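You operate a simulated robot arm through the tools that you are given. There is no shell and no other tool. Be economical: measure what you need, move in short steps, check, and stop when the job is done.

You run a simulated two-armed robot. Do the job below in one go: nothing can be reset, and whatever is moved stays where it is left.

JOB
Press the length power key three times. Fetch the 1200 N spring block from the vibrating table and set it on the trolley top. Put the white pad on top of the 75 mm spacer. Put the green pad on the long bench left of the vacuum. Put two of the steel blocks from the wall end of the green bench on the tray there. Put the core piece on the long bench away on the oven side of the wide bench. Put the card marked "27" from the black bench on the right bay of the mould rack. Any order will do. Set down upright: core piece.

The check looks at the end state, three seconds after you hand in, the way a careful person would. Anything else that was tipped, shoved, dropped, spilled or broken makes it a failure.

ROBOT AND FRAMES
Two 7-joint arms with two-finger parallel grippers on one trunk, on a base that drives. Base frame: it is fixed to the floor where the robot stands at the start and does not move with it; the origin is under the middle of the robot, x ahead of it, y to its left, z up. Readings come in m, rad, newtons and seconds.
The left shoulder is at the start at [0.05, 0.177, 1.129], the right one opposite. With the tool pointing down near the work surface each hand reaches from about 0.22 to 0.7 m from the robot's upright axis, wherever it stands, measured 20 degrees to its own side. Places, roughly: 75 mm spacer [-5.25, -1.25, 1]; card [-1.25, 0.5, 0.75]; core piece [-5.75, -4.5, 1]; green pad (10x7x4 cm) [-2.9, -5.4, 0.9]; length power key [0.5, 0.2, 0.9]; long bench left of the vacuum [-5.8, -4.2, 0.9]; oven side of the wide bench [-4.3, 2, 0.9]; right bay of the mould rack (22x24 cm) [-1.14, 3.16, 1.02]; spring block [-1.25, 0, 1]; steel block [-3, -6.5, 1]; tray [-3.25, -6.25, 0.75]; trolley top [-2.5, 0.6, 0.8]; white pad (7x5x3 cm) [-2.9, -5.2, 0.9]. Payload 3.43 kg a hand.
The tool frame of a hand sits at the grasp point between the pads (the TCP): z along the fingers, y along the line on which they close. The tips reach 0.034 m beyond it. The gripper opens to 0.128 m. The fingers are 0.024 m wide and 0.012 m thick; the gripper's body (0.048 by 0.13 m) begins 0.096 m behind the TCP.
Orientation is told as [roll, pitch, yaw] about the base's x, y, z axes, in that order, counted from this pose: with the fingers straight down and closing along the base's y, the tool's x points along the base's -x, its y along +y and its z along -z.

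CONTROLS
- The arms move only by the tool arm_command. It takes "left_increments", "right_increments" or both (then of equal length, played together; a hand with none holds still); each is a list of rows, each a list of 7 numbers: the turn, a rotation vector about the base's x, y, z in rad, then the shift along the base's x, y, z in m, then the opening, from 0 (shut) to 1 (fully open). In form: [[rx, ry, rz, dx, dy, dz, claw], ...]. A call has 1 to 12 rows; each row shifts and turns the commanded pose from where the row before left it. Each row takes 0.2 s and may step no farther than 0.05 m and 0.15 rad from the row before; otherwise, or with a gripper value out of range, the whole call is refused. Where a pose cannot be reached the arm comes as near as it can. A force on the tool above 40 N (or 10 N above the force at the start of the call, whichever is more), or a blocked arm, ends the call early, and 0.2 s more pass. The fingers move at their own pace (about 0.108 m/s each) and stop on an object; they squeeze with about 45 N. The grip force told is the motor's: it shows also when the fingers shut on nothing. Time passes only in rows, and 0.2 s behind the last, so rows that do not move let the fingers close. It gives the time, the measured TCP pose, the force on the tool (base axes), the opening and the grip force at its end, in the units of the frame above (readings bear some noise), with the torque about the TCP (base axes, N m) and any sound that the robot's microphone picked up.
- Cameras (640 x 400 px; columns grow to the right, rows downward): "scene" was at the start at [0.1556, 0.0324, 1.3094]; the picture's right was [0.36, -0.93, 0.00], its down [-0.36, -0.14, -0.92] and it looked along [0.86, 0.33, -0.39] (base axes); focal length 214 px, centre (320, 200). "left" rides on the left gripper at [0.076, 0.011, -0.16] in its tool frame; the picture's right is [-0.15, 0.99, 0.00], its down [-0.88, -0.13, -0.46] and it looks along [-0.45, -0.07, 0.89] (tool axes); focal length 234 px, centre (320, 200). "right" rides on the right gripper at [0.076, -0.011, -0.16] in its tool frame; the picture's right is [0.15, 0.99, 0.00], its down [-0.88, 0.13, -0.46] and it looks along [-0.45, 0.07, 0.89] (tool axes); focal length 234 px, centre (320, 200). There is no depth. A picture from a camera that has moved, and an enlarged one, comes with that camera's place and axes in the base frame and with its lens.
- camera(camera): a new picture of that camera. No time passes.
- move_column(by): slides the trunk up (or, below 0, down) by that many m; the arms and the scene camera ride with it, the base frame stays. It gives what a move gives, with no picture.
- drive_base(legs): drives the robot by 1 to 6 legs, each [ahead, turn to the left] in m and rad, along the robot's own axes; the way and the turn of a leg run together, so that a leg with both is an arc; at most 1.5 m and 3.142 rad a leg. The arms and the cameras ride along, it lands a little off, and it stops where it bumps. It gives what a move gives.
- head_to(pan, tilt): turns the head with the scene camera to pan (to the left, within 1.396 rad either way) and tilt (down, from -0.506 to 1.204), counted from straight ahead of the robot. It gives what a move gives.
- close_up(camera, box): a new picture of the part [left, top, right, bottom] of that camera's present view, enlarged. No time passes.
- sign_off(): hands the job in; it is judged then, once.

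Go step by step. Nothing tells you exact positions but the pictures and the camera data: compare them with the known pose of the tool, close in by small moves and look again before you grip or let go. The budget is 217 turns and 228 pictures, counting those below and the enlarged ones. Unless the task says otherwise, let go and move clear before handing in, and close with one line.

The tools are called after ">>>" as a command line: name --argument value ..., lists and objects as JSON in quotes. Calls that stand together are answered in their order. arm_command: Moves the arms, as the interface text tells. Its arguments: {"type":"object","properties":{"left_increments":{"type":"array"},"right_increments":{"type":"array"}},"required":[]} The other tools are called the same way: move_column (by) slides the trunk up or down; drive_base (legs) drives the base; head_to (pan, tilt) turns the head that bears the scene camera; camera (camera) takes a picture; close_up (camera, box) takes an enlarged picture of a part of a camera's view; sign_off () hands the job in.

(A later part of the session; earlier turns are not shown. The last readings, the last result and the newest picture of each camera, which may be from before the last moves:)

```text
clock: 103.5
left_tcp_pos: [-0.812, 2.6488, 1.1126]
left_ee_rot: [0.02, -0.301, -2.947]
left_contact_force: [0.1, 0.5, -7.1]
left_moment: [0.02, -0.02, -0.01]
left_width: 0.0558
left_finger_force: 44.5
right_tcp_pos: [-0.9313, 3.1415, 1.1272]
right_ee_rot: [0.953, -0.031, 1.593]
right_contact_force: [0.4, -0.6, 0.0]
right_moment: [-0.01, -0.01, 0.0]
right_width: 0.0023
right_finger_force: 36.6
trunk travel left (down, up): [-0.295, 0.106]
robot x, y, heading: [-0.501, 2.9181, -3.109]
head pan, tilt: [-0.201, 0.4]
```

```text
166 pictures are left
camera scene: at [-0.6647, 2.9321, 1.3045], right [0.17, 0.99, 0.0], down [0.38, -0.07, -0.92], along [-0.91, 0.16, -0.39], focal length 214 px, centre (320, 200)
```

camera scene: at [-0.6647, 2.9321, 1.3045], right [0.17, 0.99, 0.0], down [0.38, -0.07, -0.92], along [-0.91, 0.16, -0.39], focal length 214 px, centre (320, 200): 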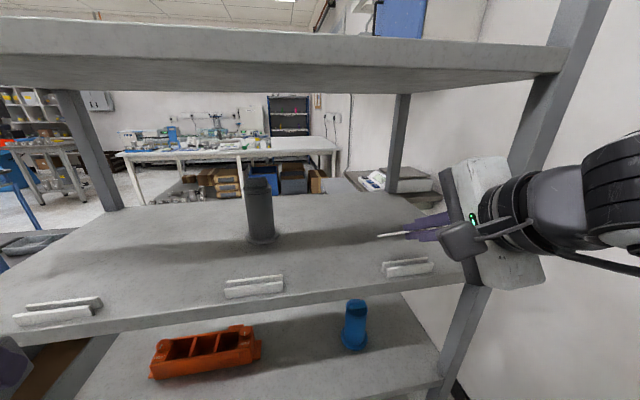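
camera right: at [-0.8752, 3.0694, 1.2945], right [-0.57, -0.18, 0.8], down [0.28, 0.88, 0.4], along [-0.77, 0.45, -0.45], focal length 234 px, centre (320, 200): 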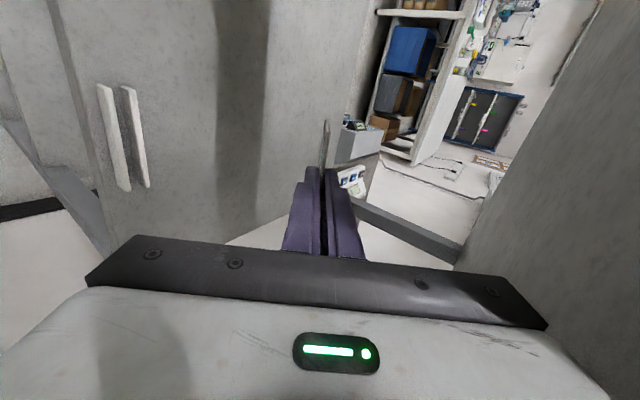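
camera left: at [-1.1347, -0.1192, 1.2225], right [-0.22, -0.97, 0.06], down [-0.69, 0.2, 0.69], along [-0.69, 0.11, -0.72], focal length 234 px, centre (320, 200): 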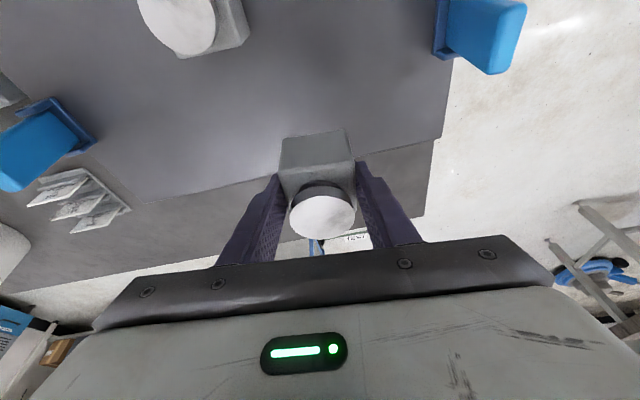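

Now the hand is well below the upper shelf. I advance over the bay.

>>> arm_command --right_increments '[[0, 0, 0, -0.04, 0.003, 0, 0], [0, 0, 0, -0.04, 0.003, 0, 0], [0, 0, 0, -0.04, 0.003, -0.01, 0], [0, 0, 0, -0.04, 0.003, -0.01, 0], [0, 0, 0, -0.015, 0, -0.01, 0], [0, 0, 0, 0, 0, 0, 0]]'

>>> camera --camera "scene"

>>> camera --camera "right"

```text
clock: 104.9
left_tcp_pos: [-0.8129, 2.649, 1.1137]
left_ee_rot: [0.022, -0.301, -2.947]
left_contact_force: [0.3, 0.2, -6.6]
left_moment: [0.0, -0.02, 0.0]
left_width: 0.0555
left_finger_force: 45.0
right_tcp_pos: [-1.107, 3.1549, 1.0975]
right_ee_rot: [0.951, -0.032, 1.594]
right_contact_force: [0.3, -0.3, -0.2]
right_moment: [-0.01, -0.03, 0.0]
right_width: 0.0025
right_finger_force: 37.0
trunk travel left (down, up): [-0.295, 0.106]
robot x, y, heading: [-0.4984, 2.9203, -3.113]
head pan, tilt: [-0.201, 0.4]
```

```text
165 pictures are left
camera scene: at [-0.6648, 2.9321, 1.3044], right [0.17, 0.99, 0.0], down [0.38, -0.07, -0.92], along [-0.91, 0.16, -0.39], focal length 214 px, centre (320, 200)
```

scene: 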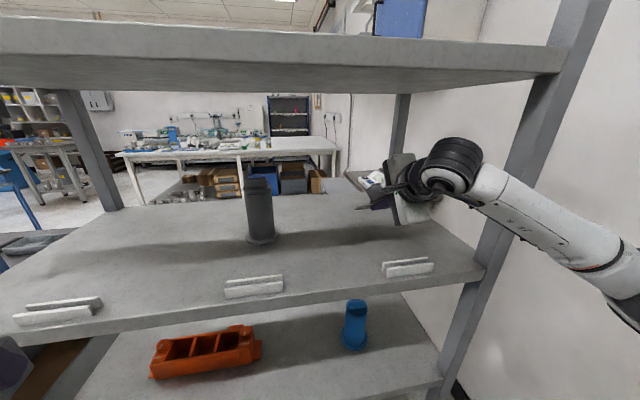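

```text
164 pictures are left
camera right: at [-0.9686, 3.0798, 1.1783], right [-0.57, -0.18, 0.8], down [0.28, 0.88, 0.4], along [-0.77, 0.45, -0.45], focal length 234 px, centre (320, 200)
```

right: 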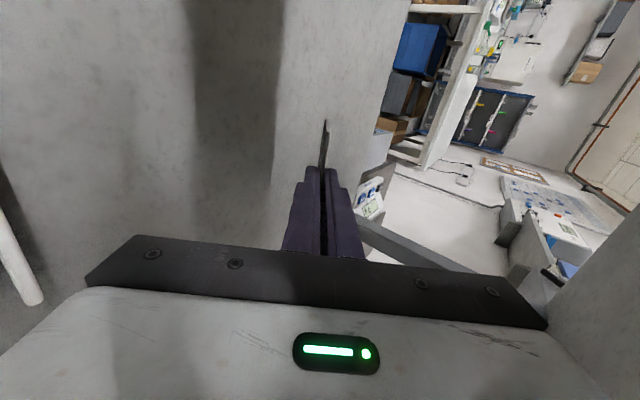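

Card is over the right bay. I lower gently until its edge meets the shelf.

>>> arm_command --right_increments '[[0, 0, 0, 0, 0, -0.015, 0], [0, 0, 0, 0, 0, -0.01, 0], [0, 0, 0, 0, 0, -0.005, 0], [0, 0, 0, 0, 0, 0, 0]]'

>>> close_up --camera "scene" --box '[320, 140, 480, 290]'

>>> close_up --camera "right" --box '[240, 90, 400, 210]'

```text
clock: 105.9
left_tcp_pos: [-0.8123, 2.65, 1.1126]
left_ee_rot: [0.022, -0.298, -2.947]
left_contact_force: [0.2, 0.4, -6.0]
left_moment: [0.0, -0.03, -0.01]
left_width: 0.0555
left_finger_force: 44.6
right_tcp_pos: [-1.1062, 3.1551, 1.066]
right_ee_rot: [0.95, -0.03, 1.594]
right_contact_force: [-0.5, -0.4, -0.2]
right_moment: [-0.03, -0.01, -0.01]
right_width: 0.0026
right_finger_force: 37.2
trunk travel left (down, up): [-0.295, 0.106]
robot x, y, heading: [-0.5024, 2.9181, -3.114]
head pan, tilt: [-0.201, 0.4]
```

```text
2.67 times, centred on (400, 215) of scene
camera zoom: at [-0.6648, 2.9321, 1.3044], right [0.17, 0.99, 0.0], down [0.38, -0.07, -0.92], along [-0.91, 0.16, -0.39], focal length 572 px, centre (107, 160)
```

zoom: 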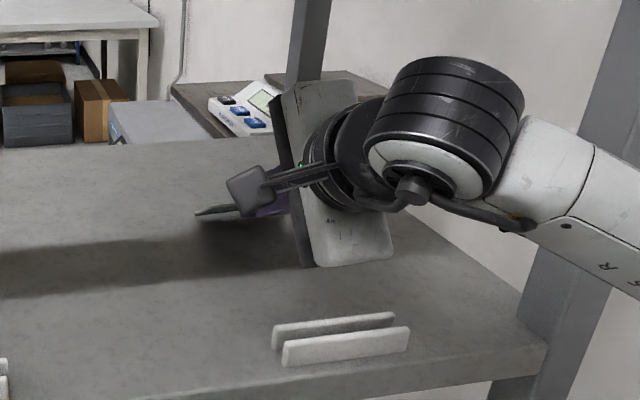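

```text
3.33 times, centred on (320, 150) of right
camera zoom: at [-0.9675, 3.08, 1.1471], right [-0.57, -0.18, 0.8], down [0.28, 0.88, 0.4], along [-0.77, 0.45, -0.45], focal length 781 px, centre (320, 367)
```

zoom: 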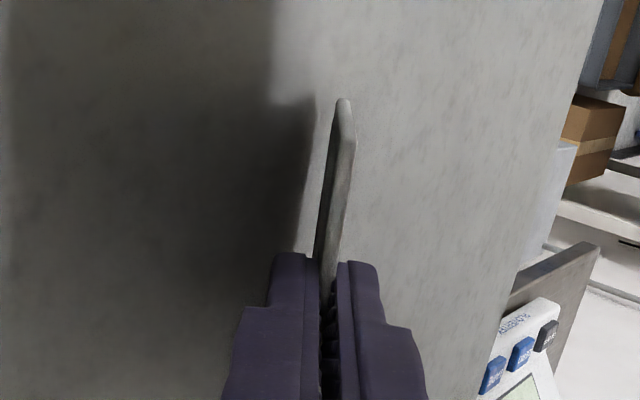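

Not yet in contact; I lower another 1.5 cm in small steps watching the force.

>>> arm_command --right_increments '[[0, 0, 0, 0, 0, -0.005, 0], [0, 0, 0, 0, 0, -0.005, 0], [0, 0, 0, 0, 0, -0.005, 0], [0, 0, 0, 0, 0, 0, 0]]'

>>> close_up --camera "right" --box '[240, 90, 400, 210]'

```text
clock: 106.9
left_tcp_pos: [-0.8107, 2.6492, 1.1144]
left_ee_rot: [0.019, -0.303, -2.946]
left_contact_force: [0.2, -0.9, -6.9]
left_moment: [0.0, -0.01, -0.01]
left_width: 0.0556
left_finger_force: 45.2
right_tcp_pos: [-1.1045, 3.1547, 1.0583]
right_ee_rot: [0.968, -0.031, 1.591]
right_contact_force: [3.5, 3.1, 21.9]
right_moment: [-0.39, 1.15, -0.03]
right_width: 0.0028
right_finger_force: 37.5
trunk travel left (down, up): [-0.295, 0.106]
robot x, y, heading: [-0.502, 2.9203, -3.116]
head pan, tilt: [-0.201, 0.4]
```

```text
3.33 times, centred on (320, 150) of right
camera zoom: at [-0.9649, 3.0793, 1.137], right [-0.56, -0.18, 0.81], down [0.28, 0.88, 0.39], along [-0.78, 0.45, -0.44], focal length 781 px, centre (320, 367)
```

zoom: 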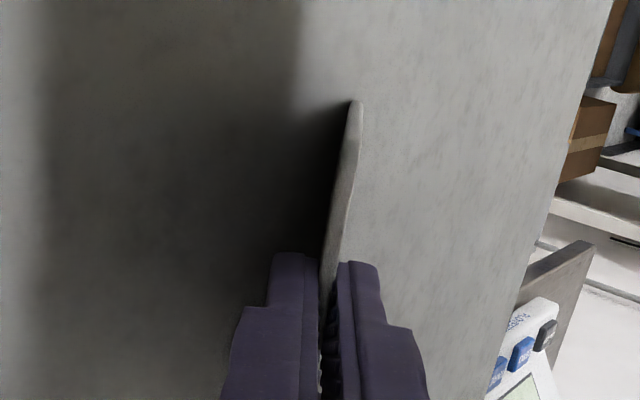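

Contact made. I ease up slightly, open a little, and draw back along the finger axis.

>>> arm_command --right_increments '[[0, 0, 0, 0, 0, 0.005, 0], [0, 0, 0, 0, 0, 0, 0.1], [0, 0, 0, 0, 0, 0, 0.12], [0, 0, 0, 0.02, 0, 0.013, 0.12], [0, 0, 0, 0.025, 0, 0.015, 0.12], [0, 0, 0, 0.03, 0, 0.01, 0.12], [0, 0, 0, 0.04, 0, 0, 0.12], [0, 0, 0, 0, 0, 0, 0.12]]'

>>> camera --camera "scene"

>>> camera --camera "right"

```text
clock: 108.7
left_tcp_pos: [-0.8121, 2.6493, 1.114]
left_ee_rot: [0.022, -0.302, -2.948]
left_contact_force: [-1.0, -0.7, -6.3]
left_moment: [0.01, 0.0, 0.02]
left_width: 0.0554
left_finger_force: 45.4
right_tcp_pos: [-0.9892, 3.1564, 1.0931]
right_ee_rot: [0.952, -0.03, 1.595]
right_contact_force: [0.4, -0.7, 0.0]
right_moment: [0.0, 0.0, 0.0]
right_width: 0.0155
right_finger_force: 0.0
trunk travel left (down, up): [-0.295, 0.106]
robot x, y, heading: [-0.5054, 2.9202, -3.115]
head pan, tilt: [-0.201, 0.4]
```

```text
160 pictures are left
camera scene: at [-0.665, 2.9321, 1.3043], right [0.17, 0.99, 0.0], down [0.38, -0.07, -0.92], along [-0.91, 0.16, -0.39], focal length 214 px, centre (320, 200)
```

scene: 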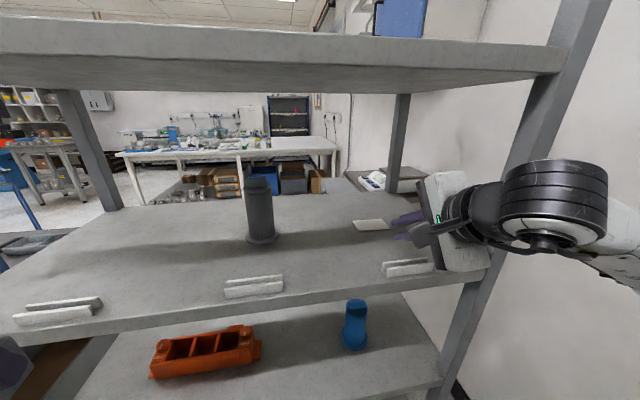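

```text
159 pictures are left
camera right: at [-0.8515, 3.0807, 1.1753], right [-0.57, -0.18, 0.8], down [0.28, 0.87, 0.4], along [-0.77, 0.45, -0.45], focal length 234 px, centre (320, 200)
```

right: 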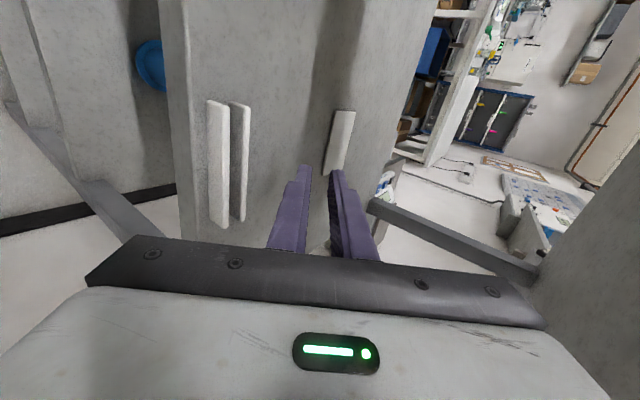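

The card lies flat in the right bay. I back away, then bring the right hand back to its neutral pose.

>>> drive_base --legs '[[-0.22, 0]]'

>>> arm_command --right_increments '[[0, -0.1372, 0, 0.02, 0, 0.02, 0.12], [0, -0.1372, 0, 0.02, 0, 0.02, 0.12], [0, -0.1372, 0, 0.02, 0, 0.02, 0.12], [0, -0.1372, 0, 0.02, 0, 0.02, 0.12], [0, -0.1372, 0, 0.02, 0, 0.02, 0.12], [0, -0.1372, 0, 0.02, 0, 0.02, 0.12], [0, -0.1372, 0, 0.01, 0, 0.01, 0.12], [0, 0, 0, 0, 0, 0, 0.12]]'

>>> arm_command --right_increments '[[0, 0, 0.1428, 0, 0, 0, 0.5], [0, 0, 0.1428, 0, 0, 0, 0.5], [0, 0, 0.1428, 0, 0, 0, 0.5], [0, 0, 0.1428, 0, 0, 0, 0.5], [0, 0, 0.1428, 0, 0, 0, 0.5], [0, 0, 0.1428, 0, 0, 0, 0.5], [0, 0, 0.1428, 0, 0, 0, 0.5], [0, 0, 0.1428, 0, 0, 0, 0.5], [0, 0, 0.1428, 0, 0, 0, 0.5], [0, 0, 0.1428, 0, 0, 0, 0.5], [0, 0, 0.1428, 0, 0, 0, 0.5]]'

```text
clock: 110.4
left_tcp_pos: [-0.5909, 2.6575, 1.1132]
left_ee_rot: [0.021, -0.299, -2.952]
left_contact_force: [0.5, -0.3, -7.1]
left_moment: [-0.03, -0.01, -0.03]
left_width: 0.0556
left_finger_force: 45.1
right_tcp_pos: [-0.7679, 3.1637, 1.0943]
right_ee_rot: [0.953, -0.031, 1.587]
right_contact_force: [0.2, -0.1, 0.6]
right_moment: [0.01, 0.0, 0.0]
right_width: 0.0153
right_finger_force: 0.1
trunk travel left (down, up): [-0.295, 0.106]
robot x, y, heading: [-0.2807, 2.9241, -3.117]
head pan, tilt: [-0.201, 0.4]
```

```text
clock: 112.2
left_tcp_pos: [-0.592, 2.656, 1.1131]
left_ee_rot: [0.021, -0.3, -2.951]
left_contact_force: [0.4, 0.1, -5.8]
left_moment: [0.01, -0.04, 0.0]
left_width: 0.0553
left_finger_force: 44.9
right_tcp_pos: [-0.6372, 3.1644, 1.2249]
right_ee_rot: [-0.009, -0.001, 1.607]
right_contact_force: [0.4, 0.8, 0.1]
right_moment: [0.02, 0.04, 0.0]
right_width: 0.0155
right_finger_force: 0.1
trunk travel left (down, up): [-0.295, 0.106]
robot x, y, heading: [-0.2773, 2.9262, -3.118]
head pan, tilt: [-0.201, 0.4]
```

```text
clock: 114.6
left_tcp_pos: [-0.5923, 2.6571, 1.1132]
left_ee_rot: [0.022, -0.301, -2.952]
left_contact_force: [-0.2, 0.2, -7.4]
left_moment: [-0.01, -0.04, 0.0]
left_width: 0.0554
left_finger_force: 45.0
right_tcp_pos: [-0.6381, 3.1649, 1.2242]
right_ee_rot: [-0.008, -0.003, -3.105]
right_contact_force: [0.8, -0.3, 0.1]
right_moment: [0.0, -0.01, 0.01]
right_width: 0.0644
right_finger_force: 0.0
trunk travel left (down, up): [-0.295, 0.106]
robot x, y, heading: [-0.283, 2.9249, -3.118]
head pan, tilt: [-0.201, 0.4]
```

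I drive back down the aisle and round the near end of the dark bench toward the trolley.

>>> drive_base --legs '[[0, 1.547], [1.5, 0], [1.5, 0], [0.95, 0], [0, -1.57]]'

>>> head_to --pan 0 --tilt 0.35

>>> camera --camera "scene"

```text
clock: 141.3
left_tcp_pos: [-0.4416, -1.3057, 1.1127]
left_ee_rot: [0.021, -0.3, -2.932]
left_contact_force: [0.0, 0.1, -7.2]
left_moment: [-0.02, -0.04, 0.0]
left_width: 0.0558
left_finger_force: 45.1
right_tcp_pos: [-0.4957, -0.797, 1.2252]
right_ee_rot: [-0.01, -0.002, -3.089]
right_contact_force: [0.4, 0.2, 0.1]
right_moment: [0.0, 0.03, -0.01]
right_width: 0.064
right_finger_force: 0.1
trunk travel left (down, up): [-0.295, 0.106]
robot x, y, heading: [-0.1348, -1.0348, -3.104]
head pan, tilt: [-0.201, 0.4]
```

```text
clock: 142.0
left_tcp_pos: [-0.4404, -1.3052, 1.1125]
left_ee_rot: [0.02, -0.3, -2.932]
left_contact_force: [0.4, -1.3, -6.6]
left_moment: [0.02, -0.04, 0.02]
left_width: 0.0555
left_finger_force: 44.9
right_tcp_pos: [-0.4958, -0.7991, 1.2248]
right_ee_rot: [-0.009, -0.004, -3.088]
right_contact_force: [-0.8, 0.2, 0.0]
right_moment: [-0.02, -0.02, 0.02]
right_width: 0.0639
right_finger_force: 0.1
trunk travel left (down, up): [-0.295, 0.106]
robot x, y, heading: [-0.1384, -1.0322, -3.099]
head pan, tilt: [0.0, 0.351]
```

```text
158 pictures are left
camera scene: at [-0.2993, -1.039, 1.3089], right [-0.04, 1.0, 0.0], down [0.34, 0.01, -0.94], along [-0.94, -0.04, -0.34], focal length 214 px, centre (320, 200)
```

scene: 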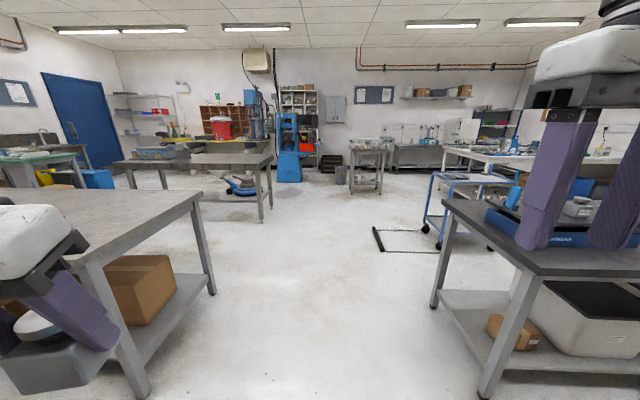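

There is something on the floor beside the trolley; I enlarge it before choosing the approach.

>>> close_up --camera "scene" --box '[350, 150, 550, 275]'

```text
3.20 times, centred on (450, 212) of scene
camera zoom: at [-0.2993, -1.039, 1.3089], right [-0.04, 1.0, 0.0], down [0.34, 0.01, -0.94], along [-0.94, -0.04, -0.34], focal length 686 px, centre (-96, 160)
```

zoom: 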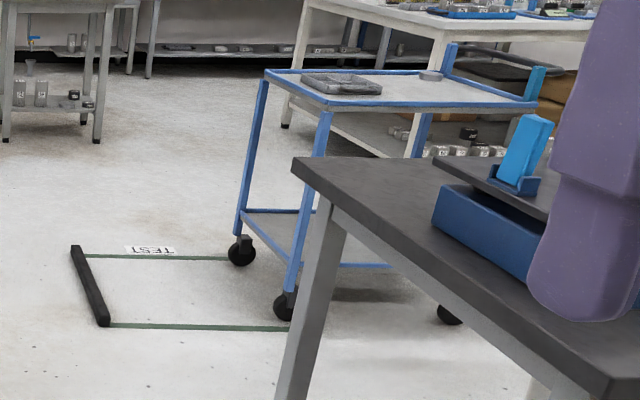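

It is a parking mark with a stop bar; the trolley stands at about x -2.84…-2.43, y 0.2…0.8. I will go round by the bench end and come up between bar and bench.

>>> drive_base --legs '[[1.5, 0], [0.4, 0], [0, -1.61], [0.7, 0]]'

>>> head_to --pan 0.4 --tilt 0.45

>>> camera --camera "scene"

```text
clock: 158.0
left_tcp_pos: [-2.3185, -0.3272, 1.1132]
left_ee_rot: [0.018, -0.298, 1.758]
left_contact_force: [0.0, -1.3, -6.5]
left_moment: [-0.01, 0.01, 0.0]
left_width: 0.0556
left_finger_force: 45.4
right_tcp_pos: [-1.8099, -0.2821, 1.2233]
right_ee_rot: [-0.008, -0.002, 1.6]
right_contact_force: [0.1, -0.9, 0.1]
right_moment: [0.08, -0.01, -0.02]
right_width: 0.0641
right_finger_force: 0.1
trunk travel left (down, up): [-0.295, 0.106]
robot x, y, heading: [-2.0522, -0.6368, 1.594]
head pan, tilt: [0.0, 0.351]
stopped in leg 4: the robot was blocked; the commanded pose is now the measured one
```

```text
clock: 158.9
left_tcp_pos: [-2.319, -0.3232, 1.1129]
left_ee_rot: [0.02, -0.299, 1.758]
left_contact_force: [-0.9, 0.6, -6.3]
left_moment: [-0.06, 0.0, -0.02]
left_width: 0.0558
left_finger_force: 45.3
right_tcp_pos: [-1.8108, -0.2809, 1.2236]
right_ee_rot: [-0.01, 0.002, 1.601]
right_contact_force: [-0.1, -0.7, -0.2]
right_moment: [-0.02, 0.02, 0.01]
right_width: 0.0641
right_finger_force: 0.2
trunk travel left (down, up): [-0.295, 0.106]
robot x, y, heading: [-2.0513, -0.6378, 1.589]
head pan, tilt: [0.4, 0.45]
```

```text
156 pictures are left
camera scene: at [-2.0907, -0.4839, 1.2997], right [0.91, 0.41, 0.0], down [0.18, -0.4, -0.9], along [-0.37, 0.82, -0.44], focal length 214 px, centre (320, 200)
```

scene: 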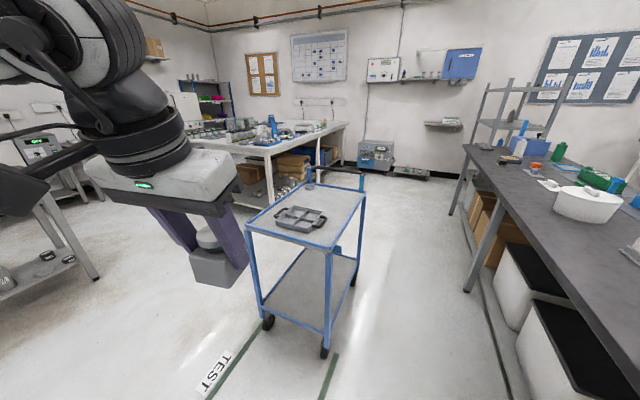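

The base was blocked, likely by the end of the stop bar. I look down at it.

>>> head_to --pan 0.5 --tilt 1.15

>>> camera --camera "scene"

```text
clock: 160.0
left_tcp_pos: [-2.3181, -0.3244, 1.1131]
left_ee_rot: [0.022, -0.298, 1.758]
left_contact_force: [-0.5, 0.4, -6.4]
left_moment: [-0.04, -0.02, -0.02]
left_width: 0.0555
left_finger_force: 45.4
right_tcp_pos: [-1.8111, -0.2809, 1.2227]
right_ee_rot: [-0.009, 0.002, 1.599]
right_contact_force: [0.0, -0.2, 0.5]
right_moment: [-0.02, -0.06, -0.02]
right_width: 0.0641
right_finger_force: 0.2
trunk travel left (down, up): [-0.295, 0.106]
robot x, y, heading: [-2.0471, -0.6366, 1.596]
head pan, tilt: [0.499, 1.15]
```

```text
155 pictures are left
camera scene: at [-2.0829, -0.5161, 1.2445], right [0.87, 0.5, 0.0], down [0.45, -0.79, -0.41], along [-0.2, 0.35, -0.91], focal length 214 px, centre (320, 200)
```

scene: 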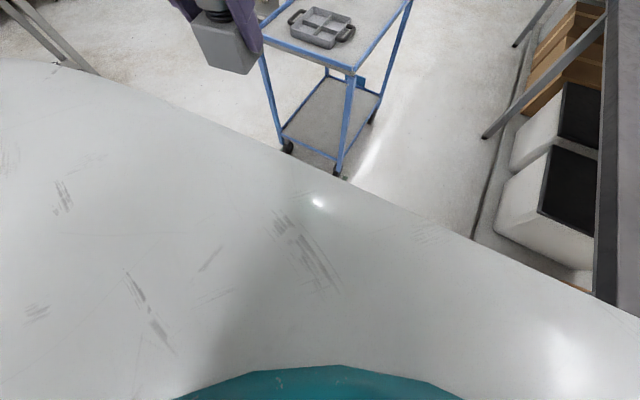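

I will instead reach the trolley from its open far side. I back off, pass south of the bar and come up on the other side.

>>> drive_base --legs '[[-0.45, 0], [0, 1.55], [1.35, 0], [0, -1.57]]'

>>> head_to --pan -0.3 --tilt 0.4

>>> camera --camera "scene"

```text
clock: 176.6
left_tcp_pos: [-3.6371, -0.7859, 1.1133]
left_ee_rot: [0.021, -0.298, 1.733]
left_contact_force: [0.3, 0.1, -6.1]
left_moment: [-0.02, 0.0, -0.03]
left_width: 0.0556
left_finger_force: 45.5
right_tcp_pos: [-3.1277, -0.755, 1.2226]
right_ee_rot: [-0.011, 0.0, 1.575]
right_contact_force: [0.5, -0.2, -0.3]
right_moment: [-0.01, -0.01, 0.01]
right_width: 0.0638
right_finger_force: 0.1
trunk travel left (down, up): [-0.295, 0.106]
robot x, y, heading: [-3.3761, -1.1035, 1.566]
head pan, tilt: [0.499, 1.15]
```

```text
clock: 177.8
left_tcp_pos: [-3.637, -0.7862, 1.1122]
left_ee_rot: [0.022, -0.298, 1.732]
left_contact_force: [-0.2, 0.1, -7.2]
left_moment: [-0.04, -0.01, 0.02]
left_width: 0.0556
left_finger_force: 44.9
right_tcp_pos: [-3.1292, -0.7549, 1.2237]
right_ee_rot: [-0.011, 0.001, 1.575]
right_contact_force: [-0.3, 0.0, -0.2]
right_moment: [-0.01, -0.01, -0.03]
right_width: 0.0642
right_finger_force: 0.1
trunk travel left (down, up): [-0.295, 0.106]
robot x, y, heading: [-3.3766, -1.1056, 1.566]
head pan, tilt: [-0.3, 0.4]
```

```text
154 pictures are left
camera scene: at [-3.3497, -0.9473, 1.3043], right [0.95, -0.3, 0.0], down [-0.12, -0.37, -0.92], along [0.28, 0.88, -0.39], focal length 214 px, centre (320, 200)
```

scene: 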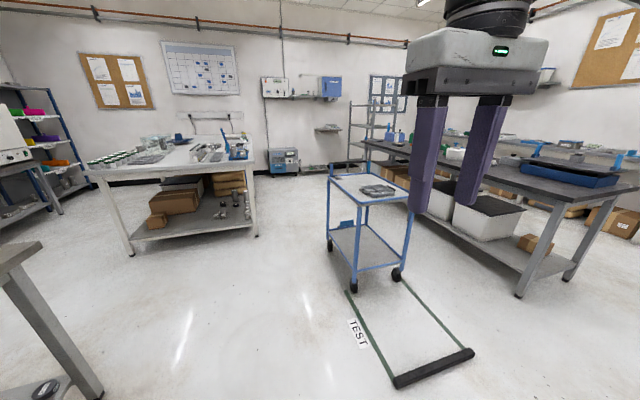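

Clear. I drive up beside the trolley and turn to face it.

>>> drive_base --legs '[[1.45, 0], [0, -1.57]]'

>>> head_to --pan 0.1 --tilt 0.55

>>> camera --camera "scene"

```text
clock: 188.8
left_tcp_pos: [-3.0249, 0.6009, 1.1132]
left_ee_rot: [0.022, -0.296, 0.136]
left_contact_force: [0.5, -0.1, -6.1]
left_moment: [-0.01, 0.04, -0.01]
left_width: 0.0558
left_finger_force: 45.7
right_tcp_pos: [-3.0083, 0.0927, 1.2229]
right_ee_rot: [-0.009, 0.002, -0.022]
right_contact_force: [-0.2, 0.1, 0.6]
right_moment: [-0.02, -0.02, 0.04]
right_width: 0.0638
right_finger_force: 0.1
trunk travel left (down, up): [-0.295, 0.106]
robot x, y, heading: [-3.3485, 0.3543, -0.03]
head pan, tilt: [-0.3, 0.4]
```

```text
clock: 189.7
left_tcp_pos: [-3.0262, 0.6028, 1.1124]
left_ee_rot: [0.02, -0.298, 0.136]
left_contact_force: [0.1, -0.3, -7.6]
left_moment: [-0.03, 0.05, 0.02]
left_width: 0.0556
left_finger_force: 44.8
right_tcp_pos: [-3.0077, 0.0938, 1.2239]
right_ee_rot: [-0.009, 0.0, -0.022]
right_contact_force: [1.0, -0.6, 0.0]
right_moment: [-0.01, 0.0, -0.02]
right_width: 0.0641
right_finger_force: 0.0
trunk travel left (down, up): [-0.295, 0.106]
robot x, y, heading: [-3.3501, 0.3512, -0.032]
head pan, tilt: [0.099, 0.55]
```

```text
153 pictures are left
camera scene: at [-3.1918, 0.3539, 1.2907], right [0.07, -1.0, 0.0], down [-0.52, -0.04, -0.85], along [0.85, 0.06, -0.52], focal length 214 px, centre (320, 200)
```

scene: 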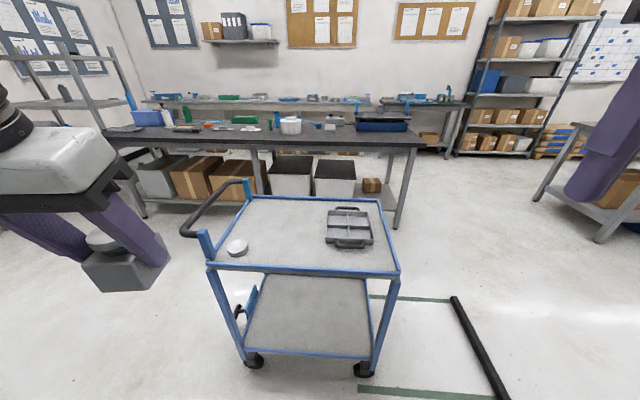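

The trolley top spans x -2.80…-2.42, y 0.17…0.72 with a tray and a disc on it; the free middle is at about [-2.62, 0.49]. I go 0.15 m nearer and bring the block over it.

>>> drive_base --legs '[[0.14, 0]]'

>>> arm_command --left_increments '[[0, 0, -0.068, 0.04, -0.018, 0, 0.2], [0, 0, -0.068, 0.04, -0.018, 0, 0.2], [0, 0, 0, 0.04, -0.018, -0.01, 0.2], [0, 0, 0, 0.04, -0.018, -0.015, 0.2], [0, 0, 0, 0.04, -0.018, -0.02, 0.2], [0, 0, 0, 0.04, -0.014, -0.02, 0.2], [0, 0, 0, 0, 0, -0.04, 0.2], [0, 0, 0, 0, 0, 0, 0.2]]'

>>> camera --camera "scene"

>>> camera --camera "left"

```text
clock: 191.0
left_tcp_pos: [-2.8856, 0.5979, 1.112]
left_ee_rot: [0.021, -0.298, 0.134]
left_contact_force: [0.3, 0.4, -7.4]
left_moment: [0.0, 0.05, 0.0]
left_width: 0.0556
left_finger_force: 45.1
right_tcp_pos: [-2.868, 0.0881, 1.2222]
right_ee_rot: [-0.011, 0.002, -0.023]
right_contact_force: [0.2, 0.7, -0.6]
right_moment: [-0.01, 0.04, 0.01]
right_width: 0.064
right_finger_force: 0.0
trunk travel left (down, up): [-0.295, 0.106]
robot x, y, heading: [-3.2121, 0.3451, -0.038]
head pan, tilt: [0.099, 0.55]
```

```text
clock: 192.8
left_tcp_pos: [-2.6509, 0.5, 1.0056]
left_ee_rot: [0.021, -0.296, 0.002]
left_contact_force: [0.6, 0.3, -7.0]
left_moment: [-0.02, 0.01, -0.03]
left_width: 0.0555
left_finger_force: 44.9
left hand out of reach, approached as far as the arm can: row 6
right_tcp_pos: [-2.8685, 0.0879, 1.2228]
right_ee_rot: [-0.009, 0.002, -0.024]
right_contact_force: [-0.1, 0.7, 0.5]
right_moment: [0.0, 0.05, 0.01]
right_width: 0.0642
right_finger_force: 0.1
trunk travel left (down, up): [-0.295, 0.106]
robot x, y, heading: [-3.2125, 0.3446, -0.033]
head pan, tilt: [0.099, 0.55]
```

```text
152 pictures are left
camera scene: at [-3.0521, 0.3495, 1.2906], right [0.07, -1.0, 0.0], down [-0.52, -0.04, -0.85], along [0.85, 0.06, -0.52], focal length 214 px, centre (320, 200)
```

scene: 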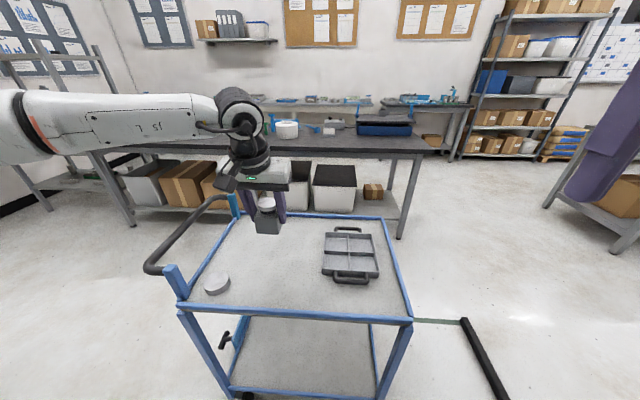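

```text
151 pictures are left
camera left: at [-2.7694, 0.5071, 1.1359], right [0.13, 0.99, 0.06], down [0.71, -0.14, 0.69], along [0.69, -0.05, -0.72], focal length 234 px, centre (320, 200)
```

left: 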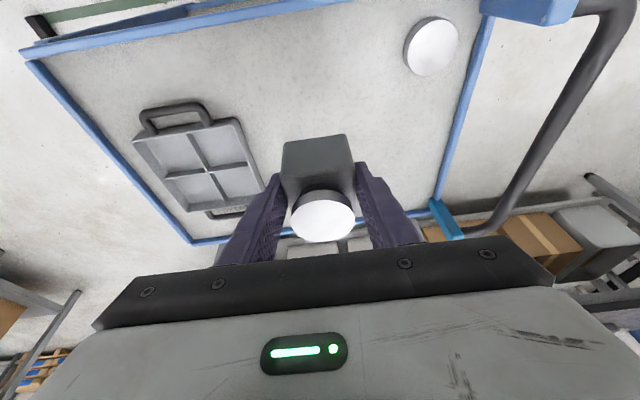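

The block hangs over the free middle; the top is at z≈0.77. I lower most of the way.

>>> arm_command --left_increments '[[0, 0, 0, 0.01, 0, -0.04, 0.2], [0, 0, 0, 0.015, -0.002, -0.04, 0.2], [0, 0, 0, 0.015, -0.002, -0.04, 0.2], [0, 0, 0, 0, 0, -0.03, 0.2], [0, 0, 0, 0, 0, -0.01, 0.2], [0, 0, 0, 0, 0, 0, 0.2]]'

>>> close_up --camera "scene" --box '[180, 180, 400, 320]'

>>> camera --camera "left"

```text
clock: 194.2
left_tcp_pos: [-2.6473, 0.5388, 0.8631]
left_ee_rot: [0.02, -0.299, -0.002]
left_contact_force: [1.2, 0.5, -6.6]
left_moment: [-0.01, 0.04, -0.01]
left_width: 0.0556
left_finger_force: 45.1
left hand out of reach, approached as far as the arm can: row 1, 2, 3, 4, 5
right_tcp_pos: [-2.8689, 0.089, 1.2217]
right_ee_rot: [-0.01, 0.002, -0.024]
right_contact_force: [0.0, -1.6, -0.6]
right_moment: [-0.01, -0.03, 0.01]
right_width: 0.0641
right_finger_force: 0.1
trunk travel left (down, up): [-0.295, 0.106]
robot x, y, heading: [-3.2105, 0.3455, -0.033]
head pan, tilt: [0.099, 0.55]
```

```text
2.86 times, centred on (290, 250) of scene
camera zoom: at [-3.0522, 0.3494, 1.2906], right [0.07, -1.0, 0.0], down [-0.52, -0.04, -0.85], along [0.85, 0.06, -0.52], focal length 613 px, centre (406, 57)
```

zoom: 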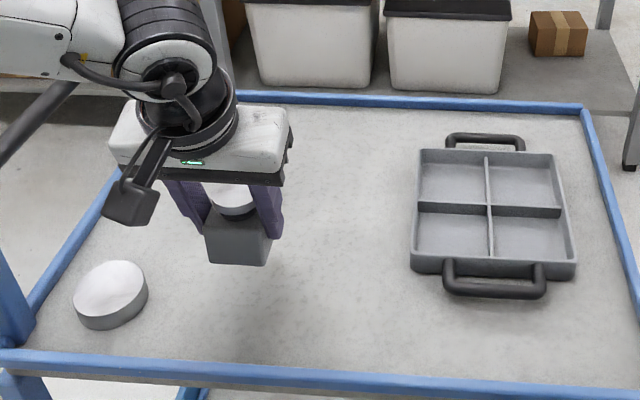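

```text
149 pictures are left
camera left: at [-2.7659, 0.5459, 0.9925], right [0.14, 0.99, 0.06], down [0.71, -0.14, 0.69], along [0.69, -0.05, -0.72], focal length 234 px, centre (320, 200)
```

left: 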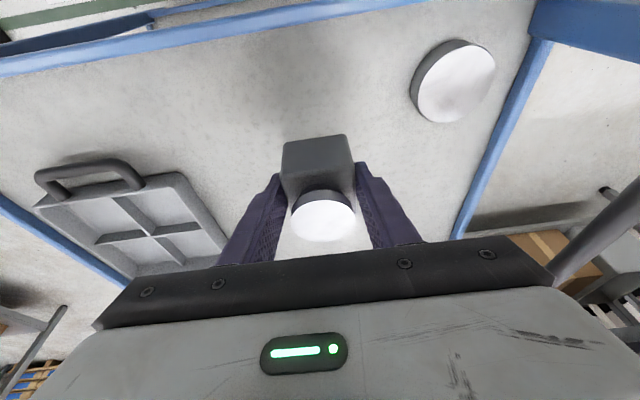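

The spot is fine; I use the trunk for the final lowering to keep the arm in a comfortable range.

>>> move_column --by -0.035

>>> arm_command --left_increments '[[0, 0, 0, 0, -0.015, 0, 0.2], [0, 0, 0, 0, -0.015, 0, 0.2], [0, 0, 0, 0, 0, 0, 0.2]]'

>>> close_up --camera "scene" --box '[180, 160, 400, 300]'

```text
clock: 195.0
left_tcp_pos: [-2.6468, 0.5379, 0.8286]
left_ee_rot: [0.019, -0.3, -0.002]
left_contact_force: [-0.3, 0.1, -6.8]
left_moment: [-0.03, 0.04, -0.03]
left_width: 0.0558
left_finger_force: 44.8
right_tcp_pos: [-2.8687, 0.0885, 1.1871]
right_ee_rot: [-0.011, 0.002, -0.022]
right_contact_force: [-0.7, -0.3, -0.3]
right_moment: [0.01, -0.03, -0.02]
right_width: 0.064
right_finger_force: 0.1
trunk travel left (down, up): [-0.26, 0.141]
robot x, y, heading: [-3.2135, 0.3477, -0.033]
head pan, tilt: [0.099, 0.55]
```

```text
clock: 195.8
left_tcp_pos: [-2.6574, 0.5232, 0.8368]
left_ee_rot: [0.02, -0.3, -0.001]
left_contact_force: [0.0, -0.2, -6.5]
left_moment: [0.0, 0.07, 0.01]
left_width: 0.0556
left_finger_force: 45.7
left hand out of reach, approached as far as the arm can: row 1, 2
right_tcp_pos: [-2.8683, 0.0882, 1.1872]
right_ee_rot: [-0.01, 0.001, -0.023]
right_contact_force: [0.7, -0.9, -0.2]
right_moment: [0.03, 0.01, 0.0]
right_width: 0.0637
right_finger_force: 0.1
trunk travel left (down, up): [-0.26, 0.141]
robot x, y, heading: [-3.2121, 0.3463, -0.034]
head pan, tilt: [0.099, 0.55]
```

```text
2.86 times, centred on (290, 230) of scene
camera zoom: at [-3.0522, 0.3494, 1.2556], right [0.07, -1.0, 0.0], down [-0.52, -0.04, -0.85], along [0.85, 0.06, -0.52], focal length 613 px, centre (406, 114)
```

zoom: 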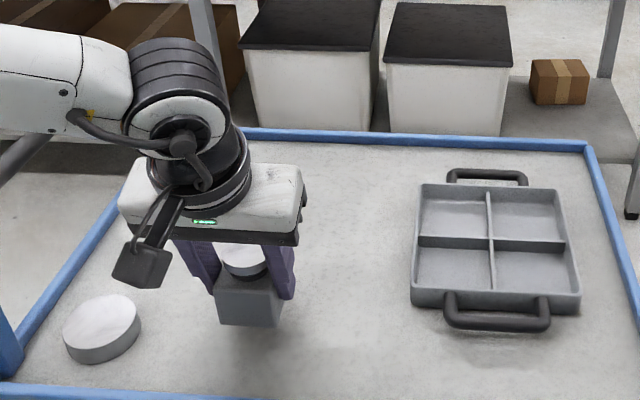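

About 2 cm above the top. I lower with the trunk in small steps.

>>> move_column --by -0.015

>>> close_up --camera "scene" --box '[220, 180, 320, 280]'

```text
clock: 196.4
left_tcp_pos: [-2.6582, 0.5237, 0.8222]
left_ee_rot: [0.017, -0.3, -0.004]
left_contact_force: [-0.4, 1.2, -6.1]
left_moment: [-0.02, 0.06, 0.02]
left_width: 0.0557
left_finger_force: 45.2
right_tcp_pos: [-2.8693, 0.0878, 1.1724]
right_ee_rot: [-0.011, 0.003, -0.022]
right_contact_force: [0.1, -0.7, 0.6]
right_moment: [0.0, -0.02, 0.0]
right_width: 0.064
right_finger_force: 0.1
trunk travel left (down, up): [-0.245, 0.156]
robot x, y, heading: [-3.2142, 0.3464, -0.036]
head pan, tilt: [0.099, 0.55]
```

```text
4.00 times, centred on (270, 230) of scene
camera zoom: at [-3.0524, 0.3494, 1.2406], right [0.07, -1.0, 0.0], down [-0.52, -0.04, -0.85], along [0.85, 0.06, -0.52], focal length 858 px, centre (520, 80)
```

zoom: 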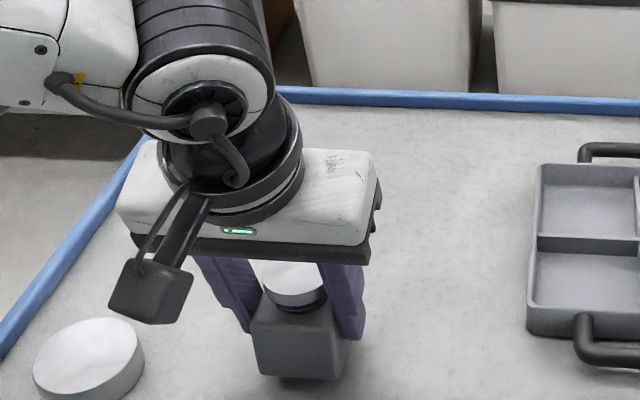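

>>> move_column --by -0.006

>>> arm_command --left_increments '[[0, 0, 0, 0, 0, -0.003, 0.2], [0, 0, 0, 0, 0, -0.003, 0.2], [0, 0, 0, 0, 0, 0, 0.2]]'

```text
clock: 197.0
left_tcp_pos: [-2.6586, 0.5236, 0.816]
left_ee_rot: [0.017, -0.3, -0.001]
left_contact_force: [-0.3, 0.3, -5.9]
left_moment: [-0.02, 0.01, 0.0]
left_width: 0.0556
left_finger_force: 44.7
right_tcp_pos: [-2.869, 0.0893, 1.167]
right_ee_rot: [-0.01, 0.0, -0.023]
right_contact_force: [-0.6, 0.3, 0.3]
right_moment: [0.0, 0.05, 0.01]
right_width: 0.0642
right_finger_force: 0.0
trunk travel left (down, up): [-0.239, 0.162]
robot x, y, heading: [-3.211, 0.3449, -0.036]
head pan, tilt: [0.099, 0.55]
```

```text
clock: 197.8
left_tcp_pos: [-2.6591, 0.5245, 0.8132]
left_ee_rot: [0.016, -0.305, -0.002]
left_contact_force: [2.3, -0.8, 2.9]
left_moment: [-0.28, 0.15, 0.06]
left_width: 0.0556
left_finger_force: 45.5
right_tcp_pos: [-2.8689, 0.0884, 1.1676]
right_ee_rot: [-0.01, 0.001, -0.022]
right_contact_force: [-0.8, -0.6, 0.6]
right_moment: [0.01, -0.02, 0.02]
right_width: 0.0641
right_finger_force: 0.1
trunk travel left (down, up): [-0.239, 0.162]
robot x, y, heading: [-3.2118, 0.3462, -0.033]
head pan, tilt: [0.099, 0.55]
```

The block now rests on the trolley. I open and withdraw upward along the finger axis.

>>> arm_command --left_increments '[[0, 0, 0, 0, 0, 0, 0.6], [0, 0, 0, 0, 0, 0, 0.62], [0, 0, 0, 0, 0, 0, 0.62], [0, 0, 0, -0.008, 0, 0.03, 0.62], [0, 0, 0, -0.01, 0, 0.035, 0.62], [0, 0, 0, -0.015, 0, 0.04, 0.62], [0, 0, 0, -0.02, 0.0, 0.04, 0.62], [0, 0, 0, -0.03, 0.01, 0.03, 0.62], [0, 0, 0, -0.04, 0.02, 0.02, 0.62], [0, 0, 0, -0.04, 0.02, 0.02, 0.62], [0, 0, 0, 0, 0, 0, 0.62]]'

>>> camera --camera "scene"

```text
clock: 200.2
left_tcp_pos: [-2.8214, 0.5748, 1.025]
left_ee_rot: [0.018, -0.299, -0.002]
left_contact_force: [-0.3, -0.6, 0.6]
left_moment: [-0.01, 0.0, 0.02]
left_width: 0.0791
left_finger_force: 0.1
right_tcp_pos: [-2.8686, 0.0882, 1.1678]
right_ee_rot: [-0.01, 0.003, -0.023]
right_contact_force: [-0.3, 0.0, -0.1]
right_moment: [-0.02, -0.01, -0.02]
right_width: 0.0639
right_finger_force: 0.0
trunk travel left (down, up): [-0.239, 0.162]
robot x, y, heading: [-3.21, 0.3433, -0.033]
head pan, tilt: [0.099, 0.55]
```

```text
146 pictures are left
camera scene: at [-3.0526, 0.349, 1.2347], right [0.07, -1.0, 0.0], down [-0.52, -0.03, -0.85], along [0.85, 0.06, -0.52], focal length 214 px, centre (320, 200)
```

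scene: 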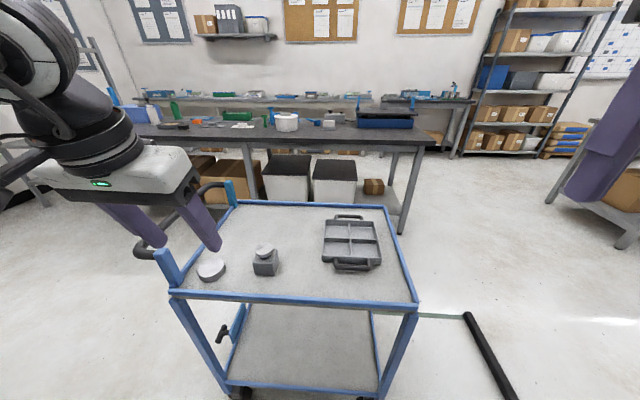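

The spring block stands on the trolley. Now I back off, straighten the left hand, and head for the green bench area.

>>> drive_base --legs '[[-0.2, 0]]'

>>> move_column --by 0.06

>>> arm_command --left_increments '[[0, 0.1, 0, -0.02, 0, 0.02, 0.62], [0, 0.1, 0, -0.02, 0, 0.02, 0.62], [0, 0.1, 0, 0, 0, 0.02, 1], [0, 0, 0, 0, 0, 0, 1]]'

>>> drive_base --legs '[[0, -1.54]]'

>>> head_to --pan 0 --tilt 0.3

>>> camera --camera "scene"

```text
clock: 201.8
left_tcp_pos: [-3.0219, 0.5829, 1.0247]
left_ee_rot: [0.019, -0.301, 0.003]
left_contact_force: [0.1, 0.3, 0.2]
left_moment: [0.02, -0.01, 0.0]
left_width: 0.0793
left_finger_force: 0.0
right_tcp_pos: [-3.0684, 0.0955, 1.1678]
right_ee_rot: [-0.009, 0.001, -0.019]
right_contact_force: [0.3, -0.2, -0.2]
right_moment: [0.04, -0.03, 0.03]
right_width: 0.0641
right_finger_force: 0.1
trunk travel left (down, up): [-0.239, 0.162]
robot x, y, heading: [-3.4095, 0.3575, -0.027]
head pan, tilt: [0.099, 0.55]
```

```text
clock: 202.8
left_tcp_pos: [-3.0224, 0.5842, 1.085]
left_ee_rot: [0.02, -0.301, 0.004]
left_contact_force: [0.1, 0.2, -0.1]
left_moment: [-0.01, 0.01, -0.04]
left_width: 0.0793
left_finger_force: 0.0
right_tcp_pos: [-3.0668, 0.0959, 1.2272]
right_ee_rot: [-0.011, 0.001, -0.018]
right_contact_force: [-0.4, -0.6, 0.4]
right_moment: [-0.04, 0.02, 0.0]
right_width: 0.064
right_finger_force: 0.1
trunk travel left (down, up): [-0.299, 0.102]
robot x, y, heading: [-3.4138, 0.354, -0.028]
head pan, tilt: [0.099, 0.55]
```

```text
clock: 203.8
left_tcp_pos: [-3.0615, 0.5836, 1.1459]
left_ee_rot: [0.019, 0.0, 0.002]
left_contact_force: [0.0, 0.6, -0.4]
left_moment: [0.0, 0.0, 0.01]
left_width: 0.1281
left_finger_force: 0.1
right_tcp_pos: [-3.0675, 0.0956, 1.2263]
right_ee_rot: [-0.012, 0.002, -0.02]
right_contact_force: [-0.2, 0.1, 0.2]
right_moment: [-0.02, -0.01, 0.02]
right_width: 0.064
right_finger_force: 0.0
trunk travel left (down, up): [-0.299, 0.102]
robot x, y, heading: [-3.4112, 0.3518, -0.028]
head pan, tilt: [0.099, 0.55]
```

```text
clock: 208.0
left_tcp_pos: [-3.1784, 0.0041, 1.1449]
left_ee_rot: [0.019, 0.001, -1.561]
left_contact_force: [1.6, 0.2, 0.2]
left_moment: [0.0, 0.02, 0.02]
left_width: 0.128
left_finger_force: 0.0
right_tcp_pos: [-3.666, 0.0067, 1.2257]
right_ee_rot: [-0.01, 0.001, -1.582]
right_contact_force: [-0.3, -0.3, -0.2]
right_moment: [0.0, -0.02, 0.01]
right_width: 0.064
right_finger_force: 0.1
trunk travel left (down, up): [-0.299, 0.102]
robot x, y, heading: [-3.4113, 0.3517, -1.588]
head pan, tilt: [0.099, 0.55]
```

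```text
clock: 208.8
left_tcp_pos: [-3.179, 0.0044, 1.1456]
left_ee_rot: [0.019, 0.001, -1.561]
left_contact_force: [0.3, 0.2, 0.4]
left_moment: [0.04, -0.01, 0.01]
left_width: 0.128
left_finger_force: 0.2
right_tcp_pos: [-3.6652, 0.0072, 1.2267]
right_ee_rot: [-0.01, 0.001, -1.581]
right_contact_force: [0.7, 0.2, 0.0]
right_moment: [-0.04, -0.02, 0.01]
right_width: 0.064
right_finger_force: 0.1
trunk travel left (down, up): [-0.299, 0.102]
robot x, y, heading: [-3.4136, 0.3507, -1.586]
head pan, tilt: [0.0, 0.3]
```

```text
145 pictures are left
camera scene: at [-3.4161, 0.1881, 1.3177], right [-1.0, 0.02, 0.0], down [0.01, 0.3, -0.96], along [-0.02, -0.95, -0.3], focal length 214 px, centre (320, 200)
```

scene: 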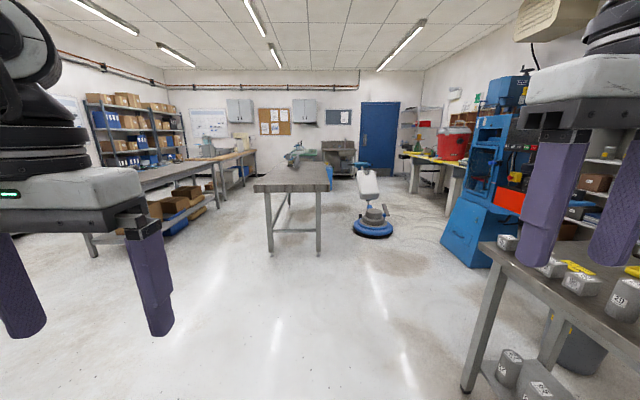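

I see a bench ahead and a polisher on its right; the left aisle looks wide. I enlarge the far part to find the green bench.

>>> close_up --camera "scene" --box '[180, 90, 440, 250]'

```text
2.46 times, centred on (310, 170) of scene
camera zoom: at [-3.4161, 0.1881, 1.3177], right [-1.0, 0.02, 0.0], down [0.01, 0.3, -0.96], along [-0.02, -0.95, -0.3], focal length 528 px, centre (345, 274)
```

zoom: 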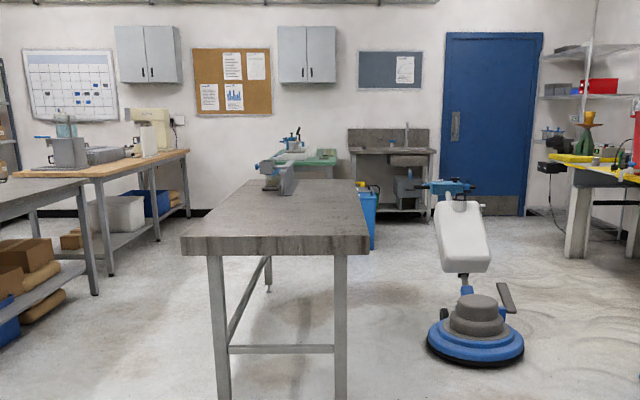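

Path: south past the bar, over to the aisle at x≈-2.25, then down it.

>>> drive_base --legs '[[1.4, 0], [0, 1.57], [1.17, 0], [0, -1.57], [1.5, 0]]'

>>> camera --camera "scene"

```text
clock: 236.2
left_tcp_pos: [-2.0292, -2.8913, 1.1456]
left_ee_rot: [0.02, 0.0, -1.55]
left_contact_force: [-0.8, -0.5, -0.9]
left_moment: [0.01, -0.03, 0.01]
left_width: 0.1279
left_finger_force: 0.2
right_tcp_pos: [-2.5176, -2.8937, 1.2261]
right_ee_rot: [-0.011, 0.003, -1.569]
right_contact_force: [-0.8, 0.1, -0.5]
right_moment: [0.0, 0.0, -0.02]
right_width: 0.0641
right_finger_force: 0.1
trunk travel left (down, up): [-0.299, 0.102]
robot x, y, heading: [-2.2662, -2.5446, -1.578]
head pan, tilt: [0.0, 0.3]
```

```text
143 pictures are left
camera scene: at [-2.2685, -2.7096, 1.3177], right [-1.0, 0.01, 0.0], down [0.0, 0.3, -0.96], along [-0.01, -0.96, -0.3], focal length 214 px, centre (320, 200)
```

scene: 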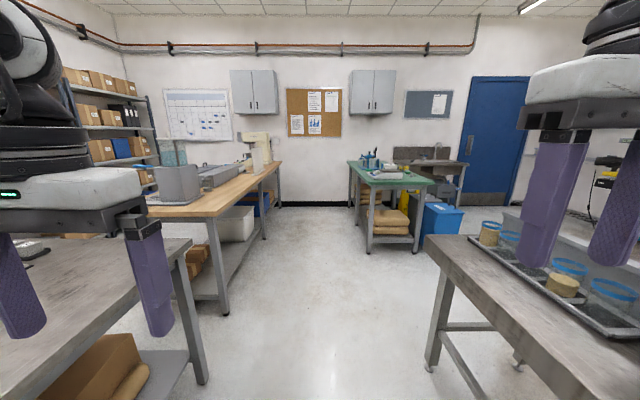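

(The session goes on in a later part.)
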